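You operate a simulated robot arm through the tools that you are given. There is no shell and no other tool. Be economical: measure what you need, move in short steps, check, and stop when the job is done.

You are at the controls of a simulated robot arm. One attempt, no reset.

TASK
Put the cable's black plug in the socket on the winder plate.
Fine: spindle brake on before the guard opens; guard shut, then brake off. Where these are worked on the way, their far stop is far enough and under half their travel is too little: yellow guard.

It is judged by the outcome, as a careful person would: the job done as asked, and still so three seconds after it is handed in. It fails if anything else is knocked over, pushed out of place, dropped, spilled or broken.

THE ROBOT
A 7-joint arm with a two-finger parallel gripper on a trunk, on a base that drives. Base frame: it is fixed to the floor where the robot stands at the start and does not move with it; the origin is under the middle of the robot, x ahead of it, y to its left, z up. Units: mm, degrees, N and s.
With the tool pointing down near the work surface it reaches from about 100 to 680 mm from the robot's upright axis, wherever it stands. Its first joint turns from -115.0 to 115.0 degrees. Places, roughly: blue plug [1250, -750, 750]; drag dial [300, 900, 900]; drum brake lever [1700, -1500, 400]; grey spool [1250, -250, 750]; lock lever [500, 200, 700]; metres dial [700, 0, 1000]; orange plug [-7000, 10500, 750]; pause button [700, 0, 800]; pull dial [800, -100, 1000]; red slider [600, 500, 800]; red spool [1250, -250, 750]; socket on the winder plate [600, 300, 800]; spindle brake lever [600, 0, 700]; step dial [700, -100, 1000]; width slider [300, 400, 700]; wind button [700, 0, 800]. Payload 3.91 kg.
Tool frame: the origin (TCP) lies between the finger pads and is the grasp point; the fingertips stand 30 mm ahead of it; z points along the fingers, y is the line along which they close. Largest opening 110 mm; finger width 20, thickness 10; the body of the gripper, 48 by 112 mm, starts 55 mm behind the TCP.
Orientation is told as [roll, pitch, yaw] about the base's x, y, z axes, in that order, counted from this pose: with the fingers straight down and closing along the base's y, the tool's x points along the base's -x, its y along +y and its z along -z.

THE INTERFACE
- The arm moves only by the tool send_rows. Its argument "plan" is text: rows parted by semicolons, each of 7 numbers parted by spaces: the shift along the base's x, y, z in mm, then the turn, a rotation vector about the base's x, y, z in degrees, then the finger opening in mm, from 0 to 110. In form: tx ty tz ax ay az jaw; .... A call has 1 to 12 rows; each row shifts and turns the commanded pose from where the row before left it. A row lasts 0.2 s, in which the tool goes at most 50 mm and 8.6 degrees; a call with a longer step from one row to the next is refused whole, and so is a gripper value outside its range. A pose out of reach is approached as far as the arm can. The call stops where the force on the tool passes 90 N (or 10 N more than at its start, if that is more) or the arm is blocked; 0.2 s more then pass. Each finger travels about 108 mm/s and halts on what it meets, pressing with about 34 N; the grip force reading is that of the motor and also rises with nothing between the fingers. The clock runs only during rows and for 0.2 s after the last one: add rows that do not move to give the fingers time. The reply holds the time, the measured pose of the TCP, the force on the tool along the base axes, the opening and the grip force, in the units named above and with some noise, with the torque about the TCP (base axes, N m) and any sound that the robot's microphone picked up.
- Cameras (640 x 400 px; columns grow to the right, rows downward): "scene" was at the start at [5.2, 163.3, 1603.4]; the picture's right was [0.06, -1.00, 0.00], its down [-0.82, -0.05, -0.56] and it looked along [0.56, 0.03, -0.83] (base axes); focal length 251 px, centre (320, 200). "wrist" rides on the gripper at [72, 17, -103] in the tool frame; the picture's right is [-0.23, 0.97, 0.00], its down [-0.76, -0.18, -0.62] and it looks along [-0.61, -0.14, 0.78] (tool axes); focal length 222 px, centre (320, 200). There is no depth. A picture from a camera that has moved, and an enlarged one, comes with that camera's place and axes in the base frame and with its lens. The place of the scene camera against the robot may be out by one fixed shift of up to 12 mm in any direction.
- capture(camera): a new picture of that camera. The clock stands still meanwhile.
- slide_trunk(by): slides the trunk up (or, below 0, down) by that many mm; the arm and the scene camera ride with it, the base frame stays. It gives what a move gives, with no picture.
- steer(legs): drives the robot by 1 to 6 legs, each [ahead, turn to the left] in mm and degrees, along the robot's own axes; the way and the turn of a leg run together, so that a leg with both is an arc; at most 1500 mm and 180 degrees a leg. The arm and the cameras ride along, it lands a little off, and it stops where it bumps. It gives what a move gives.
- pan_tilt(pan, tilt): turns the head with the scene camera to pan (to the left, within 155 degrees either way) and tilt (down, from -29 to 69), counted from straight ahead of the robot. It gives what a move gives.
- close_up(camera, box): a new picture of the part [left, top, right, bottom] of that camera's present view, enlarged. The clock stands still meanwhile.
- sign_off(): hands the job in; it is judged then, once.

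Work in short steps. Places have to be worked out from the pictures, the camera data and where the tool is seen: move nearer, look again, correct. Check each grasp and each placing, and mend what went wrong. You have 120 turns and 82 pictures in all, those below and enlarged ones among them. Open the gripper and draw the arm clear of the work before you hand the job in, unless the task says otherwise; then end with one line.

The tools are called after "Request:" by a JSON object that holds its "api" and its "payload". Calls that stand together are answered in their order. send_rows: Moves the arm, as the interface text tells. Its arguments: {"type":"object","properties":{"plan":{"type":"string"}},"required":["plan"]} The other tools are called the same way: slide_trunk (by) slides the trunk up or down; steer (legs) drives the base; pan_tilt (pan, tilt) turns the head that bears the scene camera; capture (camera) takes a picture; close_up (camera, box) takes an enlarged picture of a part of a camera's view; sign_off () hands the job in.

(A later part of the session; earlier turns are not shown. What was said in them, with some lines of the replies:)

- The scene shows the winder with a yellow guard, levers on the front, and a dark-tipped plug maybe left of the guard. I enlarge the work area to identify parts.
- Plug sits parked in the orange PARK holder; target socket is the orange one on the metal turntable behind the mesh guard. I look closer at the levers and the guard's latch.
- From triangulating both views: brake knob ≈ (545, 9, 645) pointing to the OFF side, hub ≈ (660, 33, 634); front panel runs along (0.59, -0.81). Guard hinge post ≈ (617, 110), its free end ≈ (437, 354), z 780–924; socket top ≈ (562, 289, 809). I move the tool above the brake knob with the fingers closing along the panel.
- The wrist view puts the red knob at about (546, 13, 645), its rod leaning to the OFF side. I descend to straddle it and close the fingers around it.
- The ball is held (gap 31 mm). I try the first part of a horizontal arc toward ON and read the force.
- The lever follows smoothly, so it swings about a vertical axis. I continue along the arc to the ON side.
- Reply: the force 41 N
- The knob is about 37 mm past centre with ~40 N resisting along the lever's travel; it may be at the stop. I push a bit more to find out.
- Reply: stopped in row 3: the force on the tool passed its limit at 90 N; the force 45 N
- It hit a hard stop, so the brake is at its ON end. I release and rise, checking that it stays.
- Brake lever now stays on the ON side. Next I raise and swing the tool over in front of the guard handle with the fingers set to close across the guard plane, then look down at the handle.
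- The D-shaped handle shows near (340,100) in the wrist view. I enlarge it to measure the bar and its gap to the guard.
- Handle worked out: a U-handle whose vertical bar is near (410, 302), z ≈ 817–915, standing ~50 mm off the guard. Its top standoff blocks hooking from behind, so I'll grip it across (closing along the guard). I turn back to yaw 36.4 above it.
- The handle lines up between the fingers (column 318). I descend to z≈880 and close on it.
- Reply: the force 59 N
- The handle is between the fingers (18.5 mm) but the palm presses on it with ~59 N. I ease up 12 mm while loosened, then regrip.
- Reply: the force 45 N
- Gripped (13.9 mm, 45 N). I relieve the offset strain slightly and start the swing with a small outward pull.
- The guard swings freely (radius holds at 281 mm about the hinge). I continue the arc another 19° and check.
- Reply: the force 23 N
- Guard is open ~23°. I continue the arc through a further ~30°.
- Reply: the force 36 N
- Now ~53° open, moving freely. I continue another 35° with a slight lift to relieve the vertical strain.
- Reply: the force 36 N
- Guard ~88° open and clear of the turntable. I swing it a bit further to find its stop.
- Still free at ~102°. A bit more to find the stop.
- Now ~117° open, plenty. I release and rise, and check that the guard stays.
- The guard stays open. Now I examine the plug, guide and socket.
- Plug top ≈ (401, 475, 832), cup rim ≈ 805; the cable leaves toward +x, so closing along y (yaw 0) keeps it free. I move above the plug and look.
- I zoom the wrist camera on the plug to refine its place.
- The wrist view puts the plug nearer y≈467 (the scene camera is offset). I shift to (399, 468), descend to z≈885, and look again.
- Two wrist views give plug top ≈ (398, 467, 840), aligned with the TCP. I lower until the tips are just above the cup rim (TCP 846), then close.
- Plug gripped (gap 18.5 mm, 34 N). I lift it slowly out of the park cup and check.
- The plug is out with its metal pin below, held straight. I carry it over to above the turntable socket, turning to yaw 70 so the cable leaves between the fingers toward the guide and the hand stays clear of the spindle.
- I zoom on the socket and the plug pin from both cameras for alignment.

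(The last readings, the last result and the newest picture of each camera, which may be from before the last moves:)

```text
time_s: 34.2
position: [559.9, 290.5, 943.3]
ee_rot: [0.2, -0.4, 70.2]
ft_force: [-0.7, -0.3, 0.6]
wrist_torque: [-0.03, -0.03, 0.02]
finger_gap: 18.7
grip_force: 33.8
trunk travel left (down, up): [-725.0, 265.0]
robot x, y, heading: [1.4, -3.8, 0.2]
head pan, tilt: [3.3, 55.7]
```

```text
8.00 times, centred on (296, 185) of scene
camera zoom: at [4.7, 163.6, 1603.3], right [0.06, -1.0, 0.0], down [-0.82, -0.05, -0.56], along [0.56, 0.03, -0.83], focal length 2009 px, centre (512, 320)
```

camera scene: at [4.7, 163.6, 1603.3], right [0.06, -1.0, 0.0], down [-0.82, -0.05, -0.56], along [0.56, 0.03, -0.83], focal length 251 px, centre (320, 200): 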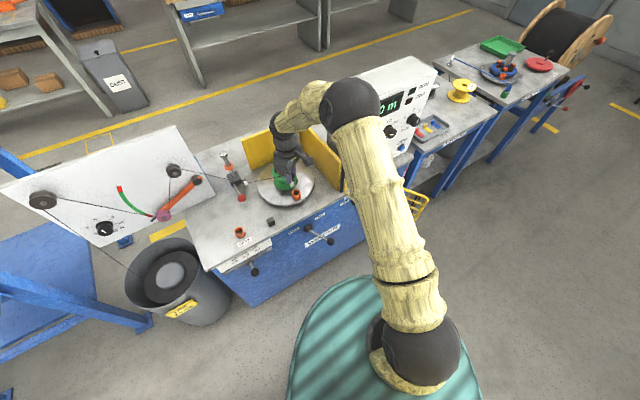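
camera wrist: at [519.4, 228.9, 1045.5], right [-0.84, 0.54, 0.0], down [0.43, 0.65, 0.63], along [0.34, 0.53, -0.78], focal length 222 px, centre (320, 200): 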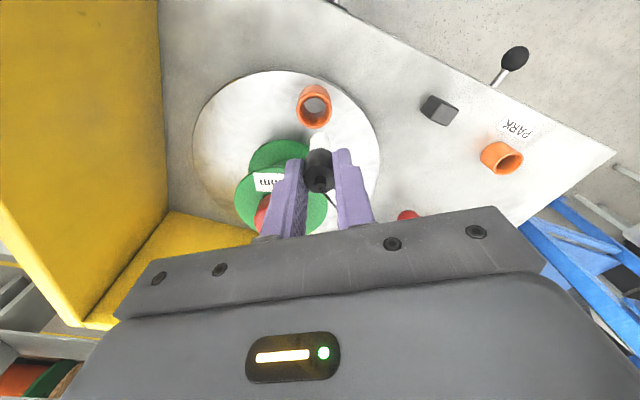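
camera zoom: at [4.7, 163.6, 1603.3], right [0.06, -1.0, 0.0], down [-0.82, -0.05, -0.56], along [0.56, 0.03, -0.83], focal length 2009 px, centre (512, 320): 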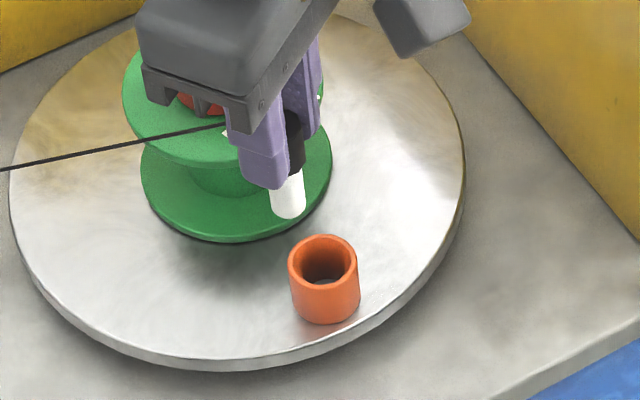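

Combining wrist views, the socket rim is nearer (559, 282) at z≈828. I shift and lower so the pin tip (≈70 mm below the TCP) hovers ~12 mm above the rim, and look again.

Request:
{"api": "send_rows", "payload": {"plan": "-1 -8.5 -15 0 0 0 10; 0 0 -15 0 0 0 10; 0 0 0 0 0 0 10"}}

Request:
{"api": "close_up", "payload": {"camera": "wrist", "box": [256, 85, 384, 205]}}

Request:
{"api": "close_up", "payload": {"camera": "scene", "box": [264, 160, 328, 210]}}

```text
time_s: 35.0
position: [558.3, 279.8, 912.4]
ee_rot: [0.2, -0.6, 70.2]
ft_force: [0.4, -0.1, 0.4]
wrist_torque: [0.0, -0.04, 0.0]
finger_gap: 18.5
grip_force: 33.7
trunk travel left (down, up): [-725.0, 265.0]
robot x, y, heading: [0.7, 0.3, 0.0]
head pan, tilt: [3.3, 55.7]
```

```text
3.33 times, centred on (320, 145) of wrist
camera zoom: at [518.5, 220.0, 1015.7], right [-0.84, 0.55, 0.0], down [0.43, 0.65, 0.63], along [0.34, 0.53, -0.78], focal length 740 px, centre (320, 383)
```

zoom: 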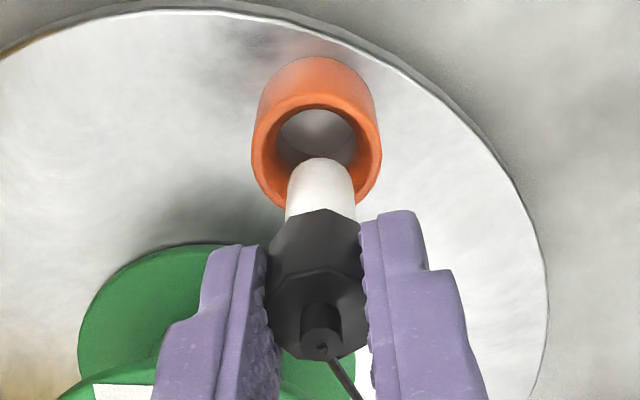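

```text
8.00 times, centred on (296, 185) of scene
camera zoom: at [4.8, 163.4, 1603.4], right [0.06, -1.0, 0.0], down [-0.82, -0.05, -0.56], along [0.56, 0.03, -0.83], focal length 2009 px, centre (512, 320)
```

zoom: 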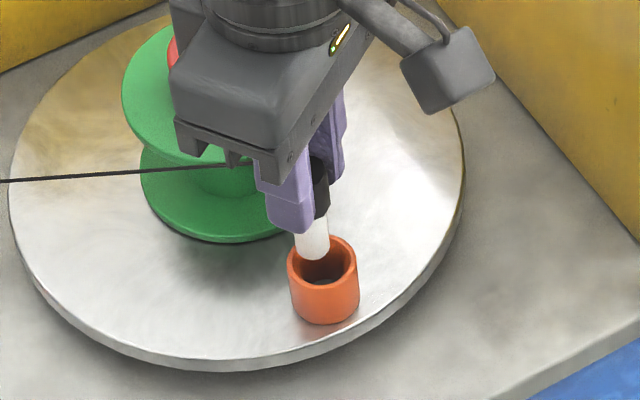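

Comparing pin tip and rim in both zooms, the pin is roughly 11 mm above the rim and needs about (-1.5, -4.5). I apply that shift without descending and recheck.

Request:
{"api": "send_rows", "payload": {"plan": "-1.5 -4.2 0 0 0 0 10; 0 0 0 0 0 0 10"}}

Request:
{"api": "close_up", "payload": {"camera": "wrist", "box": [280, 90, 360, 165]}}

Request:
{"api": "close_up", "payload": {"camera": "scene", "box": [284, 165, 316, 205]}}

```text
time_s: 35.6
position: [556.4, 276.9, 912.2]
ee_rot: [0.2, -0.5, 70.0]
ft_force: [-0.5, -0.3, -0.9]
wrist_torque: [0.01, -0.02, -0.03]
finger_gap: 18.3
grip_force: 33.6
trunk travel left (down, up): [-725.0, 265.0]
robot x, y, heading: [-1.7, -0.8, 0.1]
head pan, tilt: [3.3, 55.7]
```

```text
5.33 times, centred on (320, 128) of wrist
camera zoom: at [516.8, 215.8, 1015.5], right [-0.84, 0.55, 0.0], down [0.43, 0.65, 0.63], along [0.34, 0.53, -0.78], focal length 1185 px, centre (320, 587)
```

zoom: 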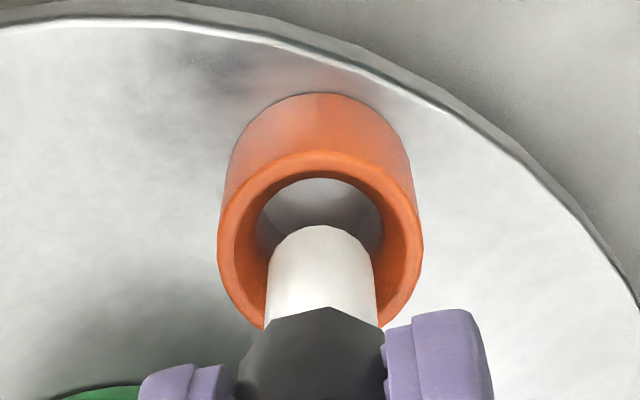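

```text
10.00 times, centred on (300, 185) of scene
camera zoom: at [4.9, 163.5, 1603.3], right [0.06, -1.0, 0.0], down [-0.82, -0.05, -0.56], along [0.56, 0.03, -0.83], focal length 2511 px, centre (520, 350)
```

zoom: 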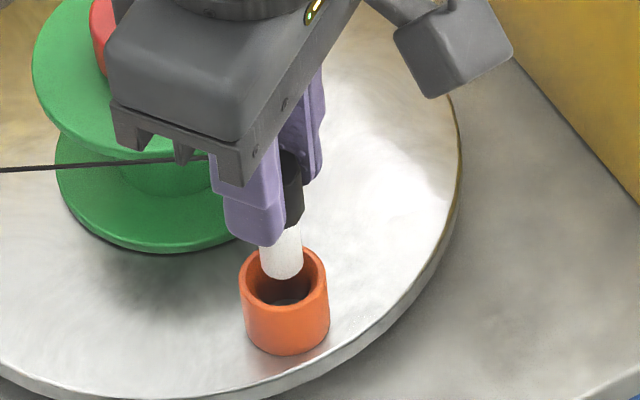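

Both views now show the pin centred on the bore laterally, ~12 mm above the rim; pin (~15 mm) vs bore (~21 mm). I lower gently 22 mm and read the force.

Request:
{"api": "send_rows", "payload": {"plan": "0 0 -5 0 0 0 10; 0 0 -5 0 0 0 10; 0 0 -4 0 0 0 10; 0 0 -4 0 0 0 10; 0 0 -4 0 0 0 10; 0 0 0 0 0 0 10"}}

Request:
{"api": "close_up", "payload": {"camera": "wrist", "box": [280, 90, 360, 190]}}

Request:
{"api": "close_up", "payload": {"camera": "scene", "box": [284, 165, 316, 205]}}

```text
time_s: 37.0
position: [558.2, 278.0, 890.1]
ee_rot: [0.1, -0.4, 70.1]
ft_force: [-0.2, 0.6, -0.3]
wrist_torque: [-0.04, -0.02, 0.04]
finger_gap: 18.3
grip_force: 34.2
trunk travel left (down, up): [-725.0, 265.0]
robot x, y, heading: [-0.2, 3.5, -0.0]
head pan, tilt: [3.3, 55.7]
```

```text
4.00 times, centred on (320, 140) of wrist
camera zoom: at [517.5, 216.0, 993.2], right [-0.84, 0.55, 0.0], down [0.43, 0.65, 0.63], along [0.34, 0.53, -0.78], focal length 888 px, centre (320, 440)
```

zoom: 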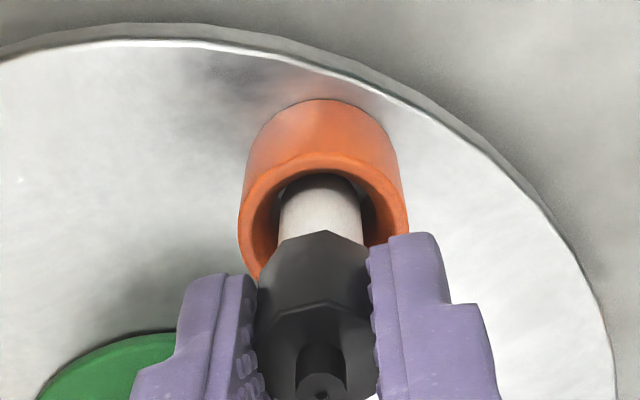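

```text
10.00 times, centred on (300, 185) of scene
camera zoom: at [4.9, 163.5, 1603.4], right [0.06, -1.0, 0.0], down [-0.82, -0.05, -0.56], along [0.56, 0.03, -0.83], focal length 2511 px, centre (520, 350)
```

zoom: 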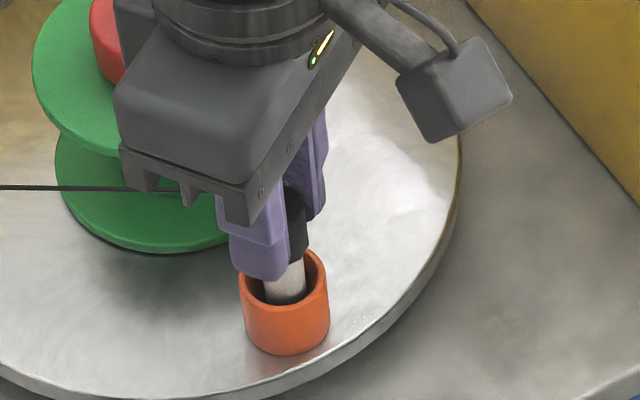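

The pin is in the bore with no contact force. I continue down in small steps until it seats.

Request:
{"api": "send_rows", "payload": {"plan": "0 0 -3 0 0 0 10; 0 0 -3 0 0 0 10; 0 0 -3 0 0 0 10; 0 0 -2 0 0 0 10; 0 0 0 0 0 0 10"}}

Request:
{"api": "close_up", "payload": {"camera": "scene", "box": [284, 165, 316, 205]}}

Request:
{"api": "close_up", "payload": {"camera": "wrist", "box": [280, 100, 360, 200]}}

```text
time_s: 38.2
position: [557.4, 277.6, 878.9]
ee_rot: [0.2, -0.5, 70.1]
ft_force: [-0.1, -0.2, -0.9]
wrist_torque: [-0.02, -0.03, 0.02]
finger_gap: 18.4
grip_force: 34.2
trunk travel left (down, up): [-725.0, 265.0]
robot x, y, heading: [-2.7, -0.6, 0.1]
head pan, tilt: [3.3, 55.7]
```

```text
10.00 times, centred on (300, 185) of scene
camera zoom: at [4.9, 163.5, 1603.4], right [0.06, -1.0, 0.0], down [-0.82, -0.05, -0.56], along [0.56, 0.03, -0.83], focal length 2511 px, centre (520, 350)
```

zoom: 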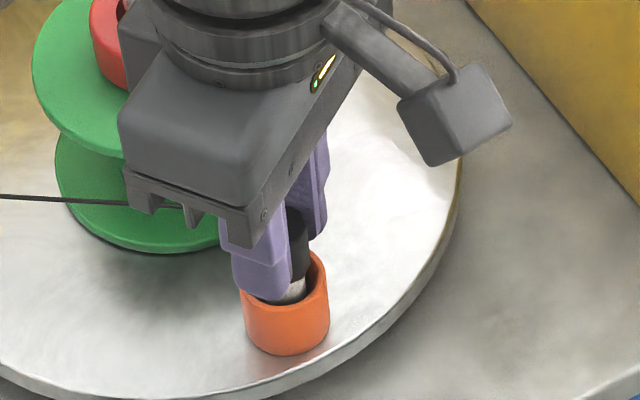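

```text
4.00 times, centred on (320, 150) of wrist
camera zoom: at [517.1, 216.1, 981.9], right [-0.84, 0.55, 0.0], down [0.43, 0.65, 0.63], along [0.34, 0.53, -0.78], focal length 888 px, centre (320, 400)
```

zoom: 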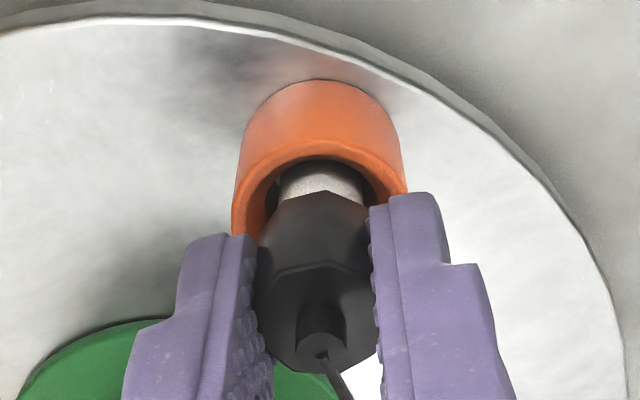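

Still free; the fingertips approach the rim. I go down in 2 mm steps, watching the force.

Request:
{"api": "send_rows", "payload": {"plan": "0 0 -2 0 0 0 10; 0 0 -2 0 0 0 10; 0 0 0 0 0 0 10"}}

```text
time_s: 39.0
position: [557.1, 277.1, 873.7]
ee_rot: [0.2, -0.4, 70.1]
ft_force: [-0.7, -0.2, 0.1]
wrist_torque: [-0.01, 0.01, 0.01]
finger_gap: 18.4
grip_force: 34.0
trunk travel left (down, up): [-725.0, 265.0]
robot x, y, heading: [1.4, 1.5, 0.4]
head pan, tilt: [3.3, 55.7]
```

No contact yet; a little further.

Request:
{"api": "send_rows", "payload": {"plan": "0 0 -2 0 0 0 10; 0 0 -2 0 0 0 10; 0 0 0 0 0 0 10"}}

Request:
{"api": "close_up", "payload": {"camera": "wrist", "box": [280, 110, 360, 210]}}

Request:
{"api": "close_up", "payload": {"camera": "scene", "box": [284, 175, 316, 205]}}

```text
time_s: 39.8
position: [556.5, 277.8, 874.5]
ee_rot: [-0.2, -0.7, 70.1]
ft_force: [-1.1, -0.7, 30.0]
wrist_torque: [0.01, 0.04, -0.03]
finger_gap: 18.3
grip_force: 34.2
trunk travel left (down, up): [-725.0, 265.0]
robot x, y, heading: [-0.2, 0.0, 0.3]
head pan, tilt: [3.3, 55.7]
```

```text
4.00 times, centred on (320, 160) of wrist
camera zoom: at [516.2, 215.5, 977.3], right [-0.84, 0.55, 0.0], down [0.42, 0.65, 0.63], along [0.34, 0.53, -0.77], focal length 888 px, centre (320, 360)
```

zoom: 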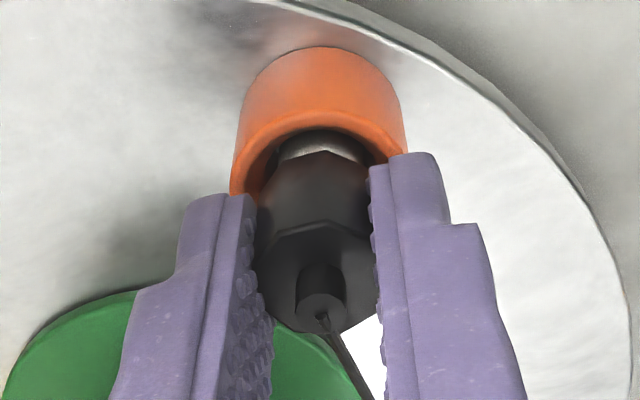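

```text
13.33 times, centred on (300, 190) of scene
camera zoom: at [1.7, 161.8, 1603.9], right [0.06, -1.0, 0.0], down [-0.82, -0.05, -0.56], along [0.56, 0.03, -0.83], focal length 3348 px, centre (587, 333)
```

zoom: 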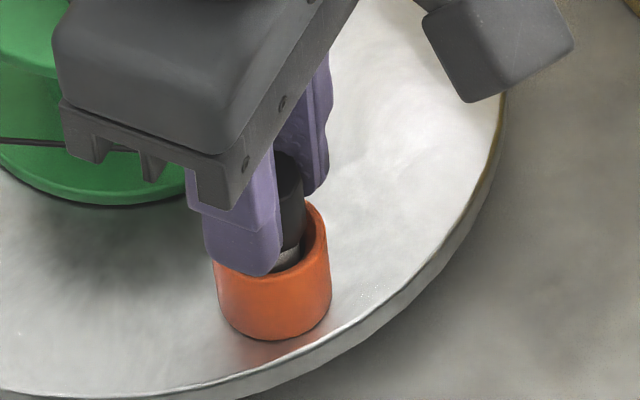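

30 N upward now: either seated or the fingertips touch the rim. To be sure, I relax, open slightly, regrip ~8 mm higher on the plug, then press down again.

Request:
{"api": "send_rows", "payload": {"plan": "0 0 4 0 0 0 10; 0 0 0 0 0 0 30; 0 0 0 0 0 0 30; 0 0 5 0 0 0 30; 0 0 5 0 0 0 30; 0 0 0 0 0 0 10; 0 0 0 0 0 0 10; 0 0 0 0 0 0 10"}}

Request:
{"api": "close_up", "payload": {"camera": "wrist", "box": [280, 110, 360, 210]}}

Request:
{"api": "close_up", "payload": {"camera": "scene", "box": [284, 175, 316, 205]}}

```text
time_s: 41.6
position: [557.0, 277.4, 884.7]
ee_rot: [0.2, -0.5, 70.1]
ft_force: [0.8, -0.2, 0.6]
wrist_torque: [-0.05, 0.0, -0.01]
finger_gap: 18.3
grip_force: 34.0
trunk travel left (down, up): [-725.0, 265.0]
robot x, y, heading: [-0.6, 0.1, 0.2]
head pan, tilt: [3.3, 55.7]
```

```text
4.00 times, centred on (320, 160) of wrist
camera zoom: at [517.4, 215.9, 988.0], right [-0.84, 0.55, 0.0], down [0.43, 0.65, 0.63], along [0.34, 0.53, -0.78], focal length 888 px, centre (320, 360)
```

zoom: 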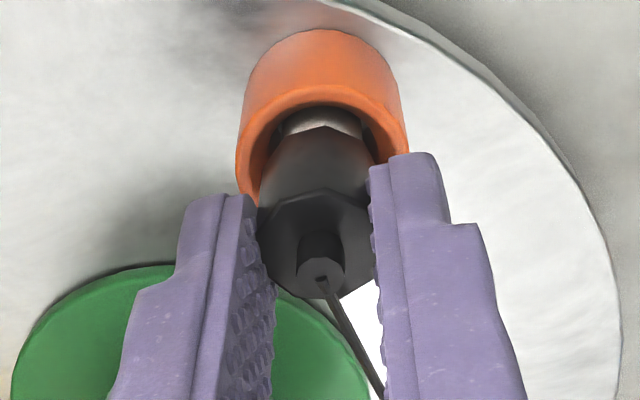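

```text
13.33 times, centred on (300, 190) of scene
camera zoom: at [4.9, 163.5, 1603.4], right [0.06, -1.0, 0.0], down [-0.82, -0.05, -0.56], along [0.56, 0.03, -0.83], focal length 3348 px, centre (587, 333)
```

zoom: 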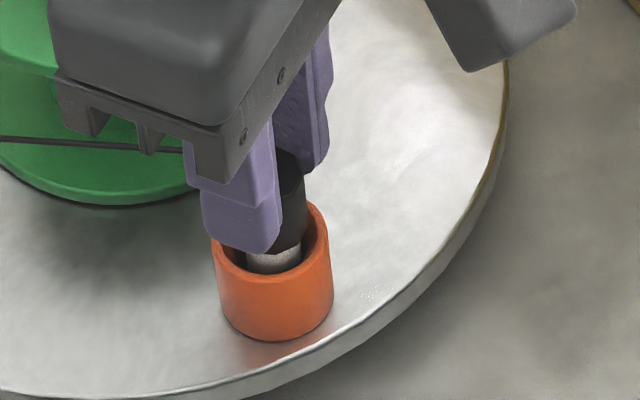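

The plug stayed in the bore and is regripped higher. Now I press down in small steps.

Request:
{"api": "send_rows", "payload": {"plan": "0 0 -2 0 0 0 10; 0 0 -2 0 0 0 10; 0 0 0 0 0 0 10"}}

```text
time_s: 42.4
position: [558.8, 277.0, 883.1]
ee_rot: [-0.1, -0.9, 70.1]
ft_force: [0.5, -0.3, 27.7]
wrist_torque: [0.04, 0.0, -0.02]
finger_gap: 18.2
grip_force: 34.0
trunk travel left (down, up): [-725.0, 265.0]
robot x, y, heading: [-0.3, -0.3, 0.1]
head pan, tilt: [3.3, 55.7]
```

It's blocked with fingertips clearly off the rim, so the plug itself is on the bottom. I press a bit harder to make sure there's no snap still to overcome.

Request:
{"api": "send_rows", "payload": {"plan": "0 0 -2 0 0 0 10; 0 0 -1.5 0 0 0 10; 0 0 0 0 0 0 10"}}

Request:
{"api": "close_up", "payload": {"camera": "scene", "box": [284, 175, 316, 205]}}

```text
time_s: 43.2
position: [556.8, 276.2, 879.5]
ee_rot: [0.1, -0.7, 70.1]
ft_force: [2.1, 0.7, 32.3]
wrist_torque: [0.09, -0.17, -0.01]
finger_gap: 18.5
grip_force: 33.9
trunk travel left (down, up): [-725.0, 265.0]
robot x, y, heading: [0.9, -1.7, 0.2]
head pan, tilt: [3.3, 55.7]
```

```text
13.33 times, centred on (300, 190) of scene
camera zoom: at [1.7, 161.8, 1603.7], right [0.06, -1.0, 0.0], down [-0.82, -0.05, -0.57], along [0.56, 0.03, -0.83], focal length 3348 px, centre (587, 333)
```

zoom: 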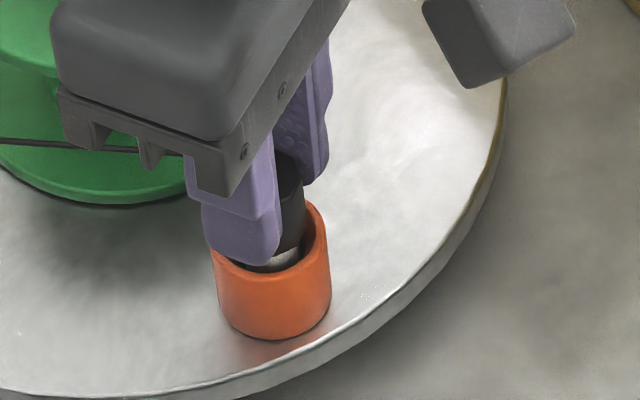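

Force limited around 32 N (fingers slipping on the plug). I relax, release and rise to see the plug seated on its own.

Request:
{"api": "send_rows", "payload": {"plan": "0 0 3 0 0 0 10; 0 0 0 0 0 0 34; 0 0 0 0 0 0 34; 0 0 15 0 0 0 34; 0 0 20 0 0 0 34; 0 0 20 0 0 0 34; 0 0 0 0 0 0 34"}}

Request:
{"api": "close_up", "payload": {"camera": "wrist", "box": [270, 60, 380, 200]}}

Request:
{"api": "close_up", "payload": {"camera": "scene", "box": [280, 170, 320, 205]}}

```text
time_s: 44.8
position: [557.5, 278.0, 935.9]
ee_rot: [0.2, -0.5, 70.1]
ft_force: [-0.1, 0.3, 0.3]
wrist_torque: [-0.01, 0.01, 0.0]
finger_gap: 33.9
grip_force: 0.1
trunk travel left (down, up): [-725.0, 265.0]
robot x, y, heading: [-0.6, -2.2, 0.0]
head pan, tilt: [3.3, 55.7]
```

```text
2.86 times, centred on (325, 130) of wrist
camera zoom: at [516.8, 216.0, 1039.1], right [-0.84, 0.55, 0.0], down [0.43, 0.65, 0.63], along [0.34, 0.53, -0.78], focal length 635 px, centre (306, 400)
```

zoom: 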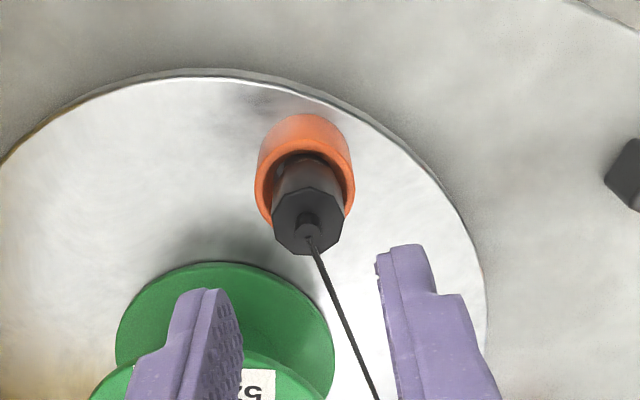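

```text
11.43 times, centred on (300, 188) of scene
camera zoom: at [5.0, 163.5, 1603.3], right [0.06, -1.0, 0.0], down [-0.82, -0.05, -0.56], along [0.56, 0.03, -0.83], focal length 2870 px, centre (549, 343)
```

zoom: 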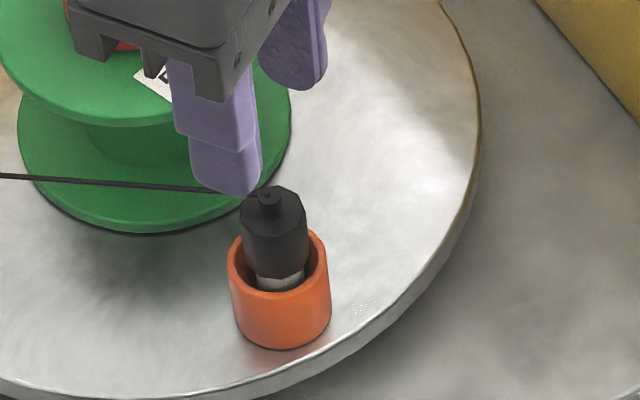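

The plug stands seated in the socket the same way it sat in PARK, with the cable running free to the guide. Now I rise and travel back to the guard handle.

Request:
{"api": "send_rows", "payload": {"plan": "0 0 40 0 0 0 50; 0 0 45 0 0 0 50; -20 0 30 0 0 0 50; -29 -35 0 0 0 0 50; -29 -35 0 0 0 0 50; -29 -35 0 0 0 0 50; 10 -37 0 0 0 7.2 50; 10 -37 0 0 0 7.2 50; 10 -37 0 0 0 7.2 50; 10 -37 0 0 0 7.2 50; 10 -37 0 0 0 7.2 50; 10 -37 0 0 0 7.2 50"}}

Request:
{"api": "send_rows", "payload": {"plan": "10 -37 0 0 0 7.2 50; 10 -37 0 0 0 7.2 50; 11 -37 0 0 0 7.2 50; 0 0 0 0 0 0 50"}}

Request:
{"api": "capture", "payload": {"camera": "wrist"}}

Request:
{"api": "capture", "payload": {"camera": "scene"}}

```text
time_s: 47.4
position: [509.6, -49.5, 1051.1]
ee_rot: [0.0, -0.5, 113.4]
ft_force: [-0.2, -0.6, 0.2]
wrist_torque: [0.02, 0.03, 0.0]
finger_gap: 50.0
grip_force: 0.1
trunk travel left (down, up): [-725.0, 265.0]
robot x, y, heading: [-0.2, 0.2, 0.1]
head pan, tilt: [3.3, 55.7]
```

```text
time_s: 48.4
position: [542.3, -159.6, 1049.1]
ee_rot: [0.1, -0.5, 134.9]
ft_force: [0.3, 0.1, 0.1]
wrist_torque: [0.01, 0.03, 0.02]
finger_gap: 49.8
grip_force: 0.1
trunk travel left (down, up): [-725.0, 265.0]
robot x, y, heading: [-3.0, -0.5, 0.3]
head pan, tilt: [3.3, 55.7]
```

```text
26 pictures are left
camera wrist: at [582.0, -222.2, 1153.1], right [-0.85, -0.53, 0.0], down [-0.41, 0.66, 0.63], along [-0.33, 0.53, -0.78], focal length 222 px, centre (320, 200)
```

wrist: 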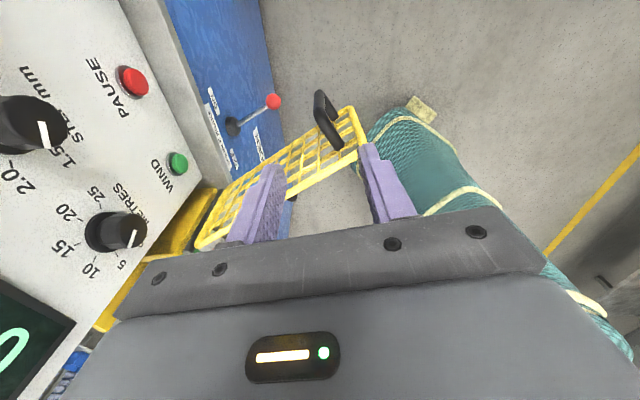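

```text
25 pictures are left
camera scene: at [4.6, 163.6, 1603.3], right [0.06, -1.0, 0.0], down [-0.82, -0.05, -0.56], along [0.56, 0.03, -0.83], focal length 251 px, centre (320, 200)
```

scene: 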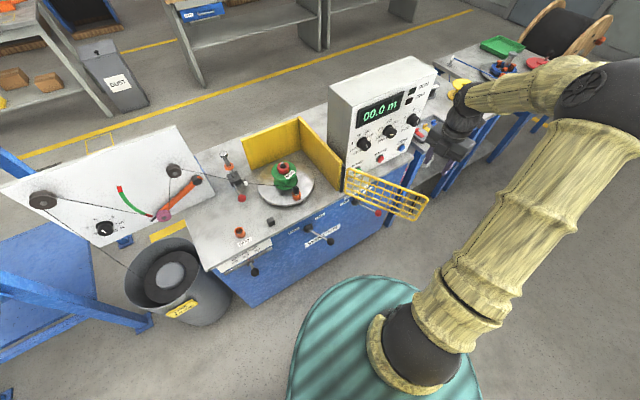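

The guard stayed where I left it. I zoom on the handle to check alignment before descending.

Request:
{"api": "close_up", "payload": {"camera": "wrist", "box": [272, 70, 400, 170]}}

```text
4.00 times, centred on (336, 120) of wrist
camera zoom: at [582.0, -222.2, 1153.1], right [-0.85, -0.53, 0.0], down [-0.41, 0.66, 0.63], along [-0.33, 0.53, -0.78], focal length 888 px, centre (256, 520)
```

zoom: 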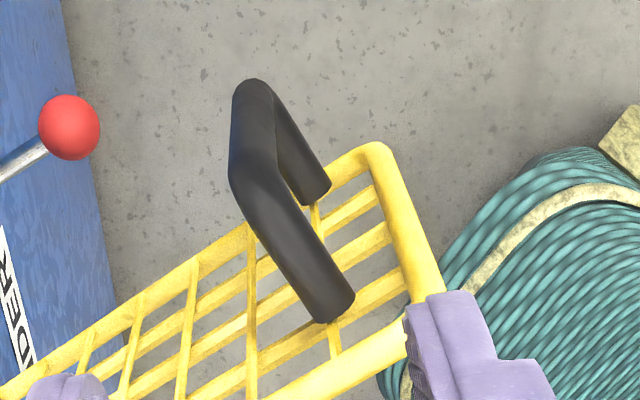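

The bar is at ≈(544, -158), right under the TCP. I descend to z≈895 and grip.

Request:
{"api": "send_rows", "payload": {"plan": "1 1 -40 0 0 0 50; 0 0 -40 0 0 0 50; 0 0 -40 0 0 0 50; 0 0 -33 0 0 0 50; 0 0 0 0 0 0 30; 0 0 0 0 0 0 5; 0 0 0 0 0 0 5"}}

```text
time_s: 50.0
position: [541.6, -161.4, 896.5]
ee_rot: [0.1, -0.4, 134.8]
ft_force: [-2.5, -7.6, -4.7]
wrist_torque: [1.12, -1.57, 0.36]
finger_gap: 16.6
grip_force: 45.4
trunk travel left (down, up): [-725.0, 265.0]
robot x, y, heading: [2.7, 3.7, 0.2]
head pan, tilt: [3.3, 55.7]
```

Handle gripped. I swing the guard back along the reverse arc.

Request:
{"api": "send_rows", "payload": {"plan": "-23.4 7.3 0 0 0 -3 5; -22.7 9.4 0 0 0 -3 5; -21.7 11.3 0 0 0 -3 5; -20.7 13.2 0 0 0 -3 5; -19.4 14.9 0 0 0 -3 5; -18.1 16.6 0 0 0 -3 5; -16.6 18.1 0 0 0 -4 5; -14.9 19.4 0 0 0 -4 5; -13.2 20.7 0 0 0 -4 5; -11.3 21.7 0 0 0 -4 5; -9.4 22.7 0 0 0 -4 5; -7.3 23.4 0 0 0 -4 5"}}

```text
time_s: 52.6
position: [340.8, 40.0, 898.3]
ee_rot: [0.3, -0.5, 93.0]
ft_force: [-27.2, -5.3, -39.0]
wrist_torque: [-0.46, -1.58, 0.41]
finger_gap: 14.1
grip_force: 45.4
trunk travel left (down, up): [-725.0, 265.0]
robot x, y, heading: [-1.0, -2.4, -0.1]
head pan, tilt: [3.3, 55.7]
```

Following well. I continue to about 8° from closed.

Request:
{"api": "send_rows", "payload": {"plan": "-7.3 23.9 -2 0 0 -5 5; -3.2 24.3 -2 0 0 -5 5; -1.1 24.5 0 0 0 -5 5; 1.1 24.5 0 0 0 -5 5; 3.2 24.3 0 0 0 -5 5; 5.3 23.9 0 0 0 -5 5; 7.3 23.4 0 0 0 -5 5; 9.4 22.7 0 0 0 -5 5; 11.3 21.7 0 0 0 -5 5; 13.2 20.7 0 0 0 -5 5"}}

```text
time_s: 54.8
position: [385.1, 270.0, 894.1]
ee_rot: [0.1, -0.8, 42.6]
ft_force: [18.8, -12.4, 32.8]
wrist_torque: [-0.56, -0.94, 0.18]
finger_gap: 14.0
grip_force: 45.0
trunk travel left (down, up): [-725.0, 265.0]
robot x, y, heading: [1.4, 2.0, 0.2]
head pan, tilt: [3.3, 55.7]
```

Final stretch to closed, with a slight over-push against the stop.

Request:
{"api": "send_rows", "payload": {"plan": "8 9.5 1 0 0 -2 5; 8.5 9.5 0 0 0 -2 5; 8.5 9 0 0 0 -2 5; 5 4.5 0 0 0 0 5; 3 2.5 0 0 0 0 5; 0 0 0 0 0 0 5"}}

Request:
{"api": "close_up", "payload": {"camera": "scene", "box": [240, 160, 360, 235]}}

```text
time_s: 56.2
position: [419.3, 307.5, 893.7]
ee_rot: [0.2, -0.7, 36.8]
ft_force: [13.8, -18.0, -10.4]
wrist_torque: [0.27, 0.58, -0.18]
finger_gap: 16.3
grip_force: 11.5
trunk travel left (down, up): [-725.0, 265.0]
robot x, y, heading: [1.2, -1.6, 0.3]
head pan, tilt: [3.3, 55.7]
```

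```text
5.33 times, centred on (300, 198) of scene
camera zoom: at [7.0, 160.6, 1603.1], right [0.06, -1.0, 0.0], down [-0.83, -0.05, -0.56], along [0.56, 0.04, -0.83], focal length 1339 px, centre (427, 213)
```

zoom: 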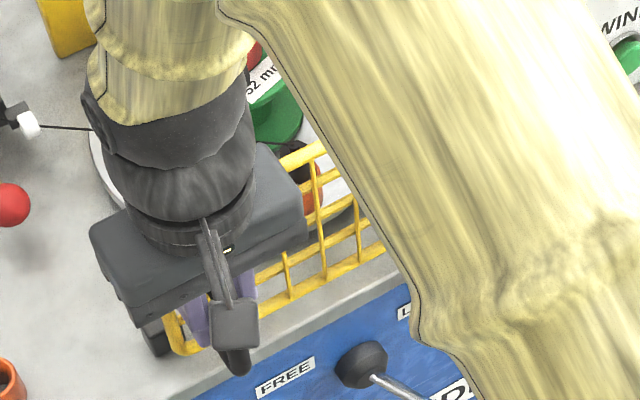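

The guard end is at the stop block. I release and rise to check it's fully shut.

Request:
{"api": "send_rows", "payload": {"plan": "-4 -3 0 0 0 0 10; 0 0 0 0 0 0 45; 0 0 0 0 0 0 50; 0 0 35 0 0 0 50; 0 0 40 0 0 0 50; 0 0 40 0 0 0 50; -10 -40 20 0 0 0 50; 0 -45 20 0 0 0 50; 10 -45 0 0 0 0 50; 15 -45 0 0 0 0 50; 20 -45 0 0 0 0 50; 20 -40 0 0 0 0 50"}}

Request:
{"api": "close_up", "payload": {"camera": "scene", "box": [230, 150, 370, 237]}}

```text
time_s: 58.8
position: [465.5, 43.4, 1048.7]
ee_rot: [0.2, -0.4, 36.9]
ft_force: [0.5, -0.2, 0.0]
wrist_torque: [-0.03, 0.03, -0.03]
finger_gap: 50.0
grip_force: 0.0
trunk travel left (down, up): [-725.0, 265.0]
robot x, y, heading: [0.4, 2.7, 0.0]
head pan, tilt: [3.3, 55.7]
```

```text
4.57 times, centred on (300, 194) of scene
camera zoom: at [5.2, 162.2, 1603.5], right [0.06, -1.0, 0.0], down [-0.82, -0.05, -0.56], along [0.56, 0.03, -0.83], focal length 1148 px, centre (411, 230)
```

zoom: 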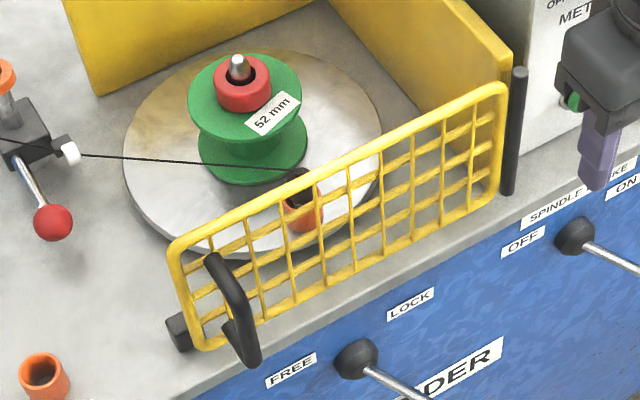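

Looks shut; I take the same enlargement as at the start for a direct comparison.

Request:
{"api": "close_up", "payload": {"camera": "scene", "box": [255, 165, 355, 228]}}

```text
6.35 times, centred on (305, 196) of scene
camera zoom: at [5.2, 162.2, 1603.5], right [0.06, -1.0, 0.0], down [-0.82, -0.05, -0.56], along [0.56, 0.03, -0.83], focal length 1594 px, centre (415, 222)
```

zoom: 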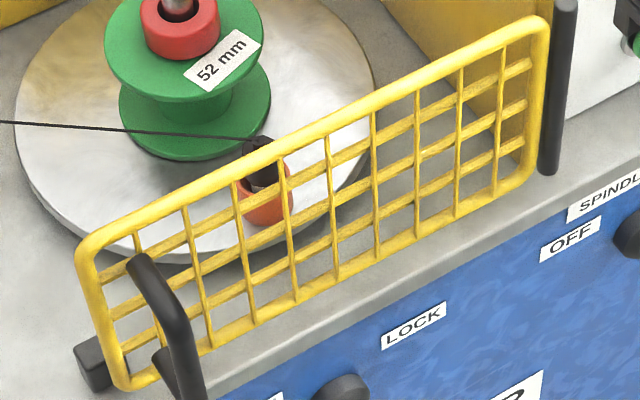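

Identical to the start: guard fully shut, plug in the socket. Now back to the brake knob at ≈(596, -55, 646) to set it OFF.

Request:
{"api": "send_rows", "payload": {"plan": "32.5 -25 0 0 0 6 65; 32.5 -25 0 0 0 6 65; 32.5 -25 0 0 0 6 65; 33 -24 0 0 0 6 65; 0 0 -41 0 0 0 65; 0 0 -41 0 0 0 65; 0 0 -41 0 0 0 65; 0 0 -41 0 0 0 65; 0 0 -41 0 0 0 65; 0 0 -41 0 0 0 65; 0 0 -41 0 0 0 65; 0 0 0 0 0 0 65"}}

Request:
{"api": "capture", "payload": {"camera": "wrist"}}

```text
time_s: 61.4
position: [597.7, -54.9, 760.9]
ee_rot: [0.1, -0.6, 60.8]
ft_force: [0.2, -0.2, 0.9]
wrist_torque: [-0.02, 0.0, -0.02]
finger_gap: 65.1
grip_force: 0.1
trunk travel left (down, up): [-725.0, 265.0]
robot x, y, heading: [-1.9, -0.9, 0.3]
head pan, tilt: [3.3, 55.7]
```

```text
20 pictures are left
camera wrist: at [547.5, -108.6, 864.5], right [-0.74, 0.67, 0.0], down [0.52, 0.57, 0.63], along [0.42, 0.47, -0.78], focal length 222 px, centre (320, 200)
```

wrist: 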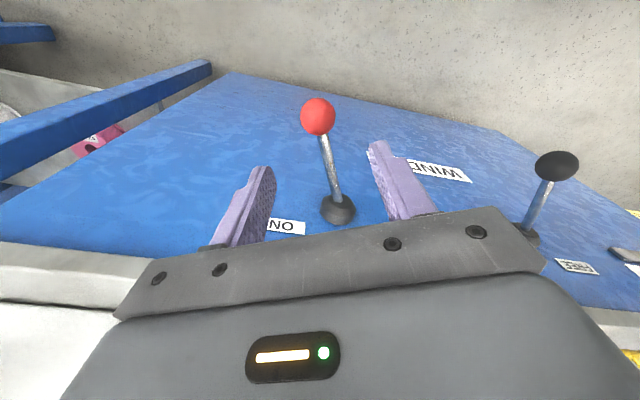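

The knob is exactly below. I descend and grip it.

Request:
{"api": "send_rows", "payload": {"plan": "0 0 -38 0 0 0 65; 0 0 -38 0 0 0 65; 0 0 -38 0 0 0 65; 0 0 0 0 0 0 35; 0 0 0 0 0 0 20; 0 0 0 0 0 0 20"}}

```text
time_s: 62.8
position: [595.4, -54.0, 647.0]
ee_rot: [0.3, -0.5, 60.9]
ft_force: [-0.8, 0.3, -1.6]
wrist_torque: [0.12, -0.14, 0.05]
finger_gap: 31.2
grip_force: 45.4
trunk travel left (down, up): [-725.0, 265.0]
robot x, y, heading: [0.3, -1.7, -0.1]
head pan, tilt: [3.3, 55.7]
```

Held. I swing it back along the arc to OFF.

Request:
{"api": "send_rows", "payload": {"plan": "-8 5 0 0 0 -2 20; -11.9 10.5 0 0 0 -4 20; -10.3 12 0 0 0 -4 20; -8.7 13.2 0 0 0 -4 20; -7.1 14.2 0 0 0 -4 20; -4.3 13 0 0 0 -4 20; 0 0 0 0 0 0 20"}}

```text
time_s: 64.4
position: [547.6, 15.1, 648.5]
ee_rot: [0.1, -0.5, 38.8]
ft_force: [5.0, -2.4, 3.2]
wrist_torque: [-0.09, 0.27, -0.32]
finger_gap: 31.3
grip_force: 45.5
trunk travel left (down, up): [-725.0, 265.0]
robot x, y, heading: [-0.4, -2.5, -0.2]
head pan, tilt: [3.3, 55.7]
```

It is at its starting place; I nudge against the OFF stop to confirm.

Request:
{"api": "send_rows", "payload": {"plan": "-1.5 5 0 0 0 0 20; -1 4 0 0 0 0 20; 0 0 0 0 0 0 20"}}

```text
time_s: 65.2
position: [546.9, 15.2, 648.3]
ee_rot: [-0.1, -0.3, 38.7]
ft_force: [16.0, -39.5, 3.4]
wrist_torque: [1.24, -0.67, -0.41]
finger_gap: 31.2
grip_force: 44.8
trunk travel left (down, up): [-725.0, 265.0]
robot x, y, heading: [-0.5, 1.7, -0.0]
head pan, tilt: [3.3, 55.7]
```

The OFF stop is reached (40 N, no motion). I relax, release, rise and move clear.

Request:
{"api": "send_rows", "payload": {"plan": "2 -7 0 0 0 0 20; 0 0 0 0 0 0 50; 0 0 0 0 0 0 70; 0 0 40 0 0 0 70; 0 0 45 0 0 0 70; 0 0 45 0 0 0 70; 0 0 45 0 0 0 70; 0 0 45 0 0 0 70; 0 -30 45 0 0 0 70; -10 -40 20 0 0 0 70; -10 -40 20 0 0 0 70; 0 0 0 0 0 0 70"}}

Request:
{"api": "capture", "payload": {"camera": "scene"}}

Request:
{"api": "close_up", "payload": {"camera": "scene", "box": [230, 150, 390, 250]}}

```text
refused: row 9 steps farther than a row can; nothing moved
```

```text
19 pictures are left
camera scene: at [7.1, 159.0, 1603.8], right [0.06, -1.0, 0.0], down [-0.83, -0.05, -0.56], along [0.56, 0.04, -0.83], focal length 251 px, centre (320, 200)
```

scene: 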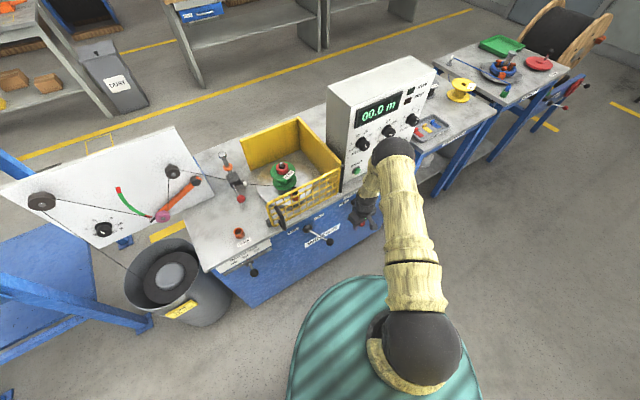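

```text
4.00 times, centred on (310, 200) of scene
camera zoom: at [7.1, 159.0, 1603.8], right [0.06, -1.0, 0.0], down [-0.83, -0.05, -0.56], along [0.56, 0.04, -0.83], focal length 1004 px, centre (360, 200)
```

zoom: 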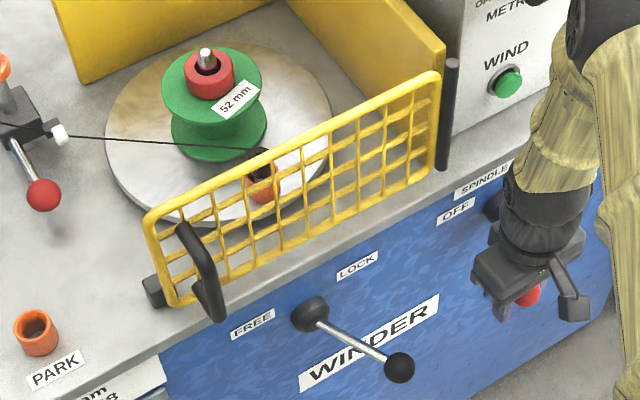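

One row was too long, so nothing moved; I resend with shorter steps.

Request:
{"api": "send_rows", "payload": {"plan": "2 -7 0 0 0 0 20; 0 0 0 0 0 0 50; 0 0 0 0 0 0 70; 0 0 40 0 0 0 70; 0 0 45 0 0 0 70; 0 0 45 0 0 0 70; 0 0 45 0 0 0 70; 0 0 45 0 0 0 70; 0 -15 45 0 0 0 70; -10 -35 20 0 0 0 70; -10 -35 20 0 0 0 70; 0 0 0 0 0 0 70"}}

Request:
{"api": "capture", "payload": {"camera": "scene"}}

Request:
{"api": "close_up", "payload": {"camera": "scene", "box": [230, 150, 390, 250]}}

```text
time_s: 67.8
position: [527.7, -68.4, 951.3]
ee_rot: [0.2, -0.5, 38.9]
ft_force: [0.6, -1.4, -0.5]
wrist_torque: [-0.02, -0.01, -0.01]
finger_gap: 70.0
grip_force: 0.2
trunk travel left (down, up): [-725.0, 265.0]
robot x, y, heading: [-1.0, 2.3, 0.0]
head pan, tilt: [3.3, 55.7]
```

```text
17 pictures are left
camera scene: at [5.2, 163.4, 1603.3], right [0.06, -1.0, 0.0], down [-0.82, -0.05, -0.56], along [0.56, 0.03, -0.83], focal length 251 px, centre (320, 200)
```

scene: 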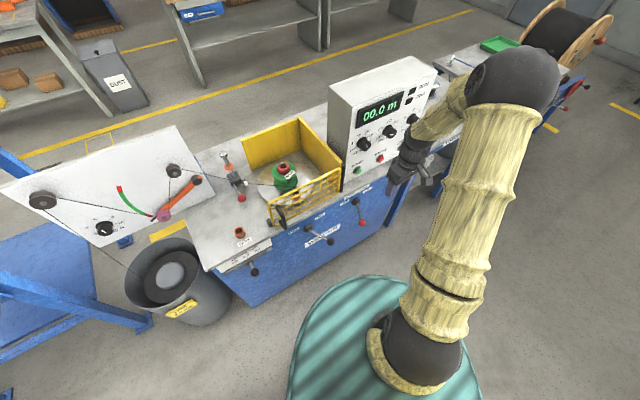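

```text
4.00 times, centred on (310, 200) of scene
camera zoom: at [5.2, 163.4, 1603.3], right [0.06, -1.0, 0.0], down [-0.82, -0.05, -0.56], along [0.56, 0.03, -0.83], focal length 1004 px, centre (360, 200)
```

zoom: 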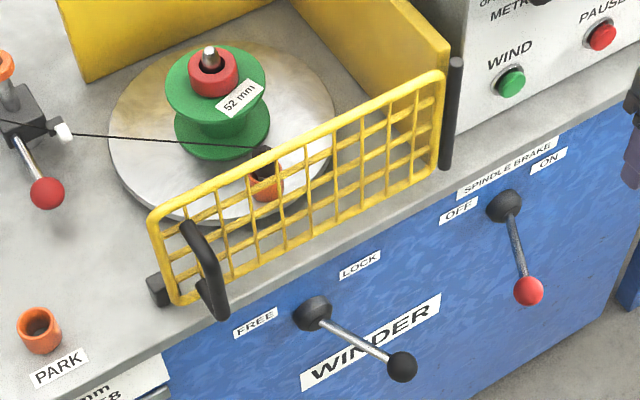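

Brake OFF, guard shut, arm clear. One last enlargement of the plug in the socket.

Request:
{"api": "close_up", "payload": {"camera": "scene", "box": [280, 170, 320, 205]}}

```text
11.43 times, centred on (300, 188) of scene
camera zoom: at [5.2, 163.4, 1603.3], right [0.06, -1.0, 0.0], down [-0.82, -0.05, -0.56], along [0.56, 0.03, -0.83], focal length 2870 px, centre (549, 343)
```

zoom: 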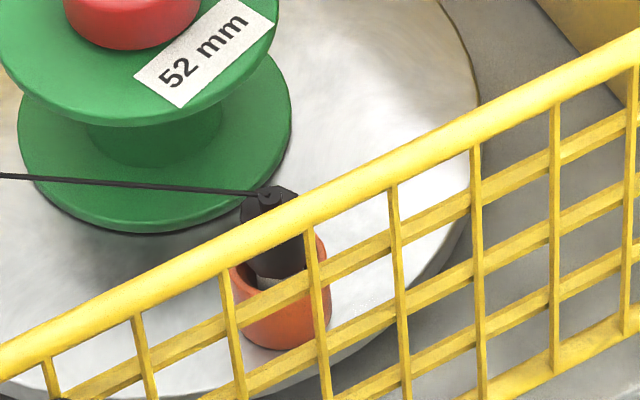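

The plug is seated and upright in the socket, everything else is unchanged. Handing in.

Request:
{"api": "sign_off", "payload": {}}

```text
The job is handed in.
```

The black plug is in the winder-plate socket. The brake went on before the guard was opened and off after it was shut, and the arm is clear of the work.
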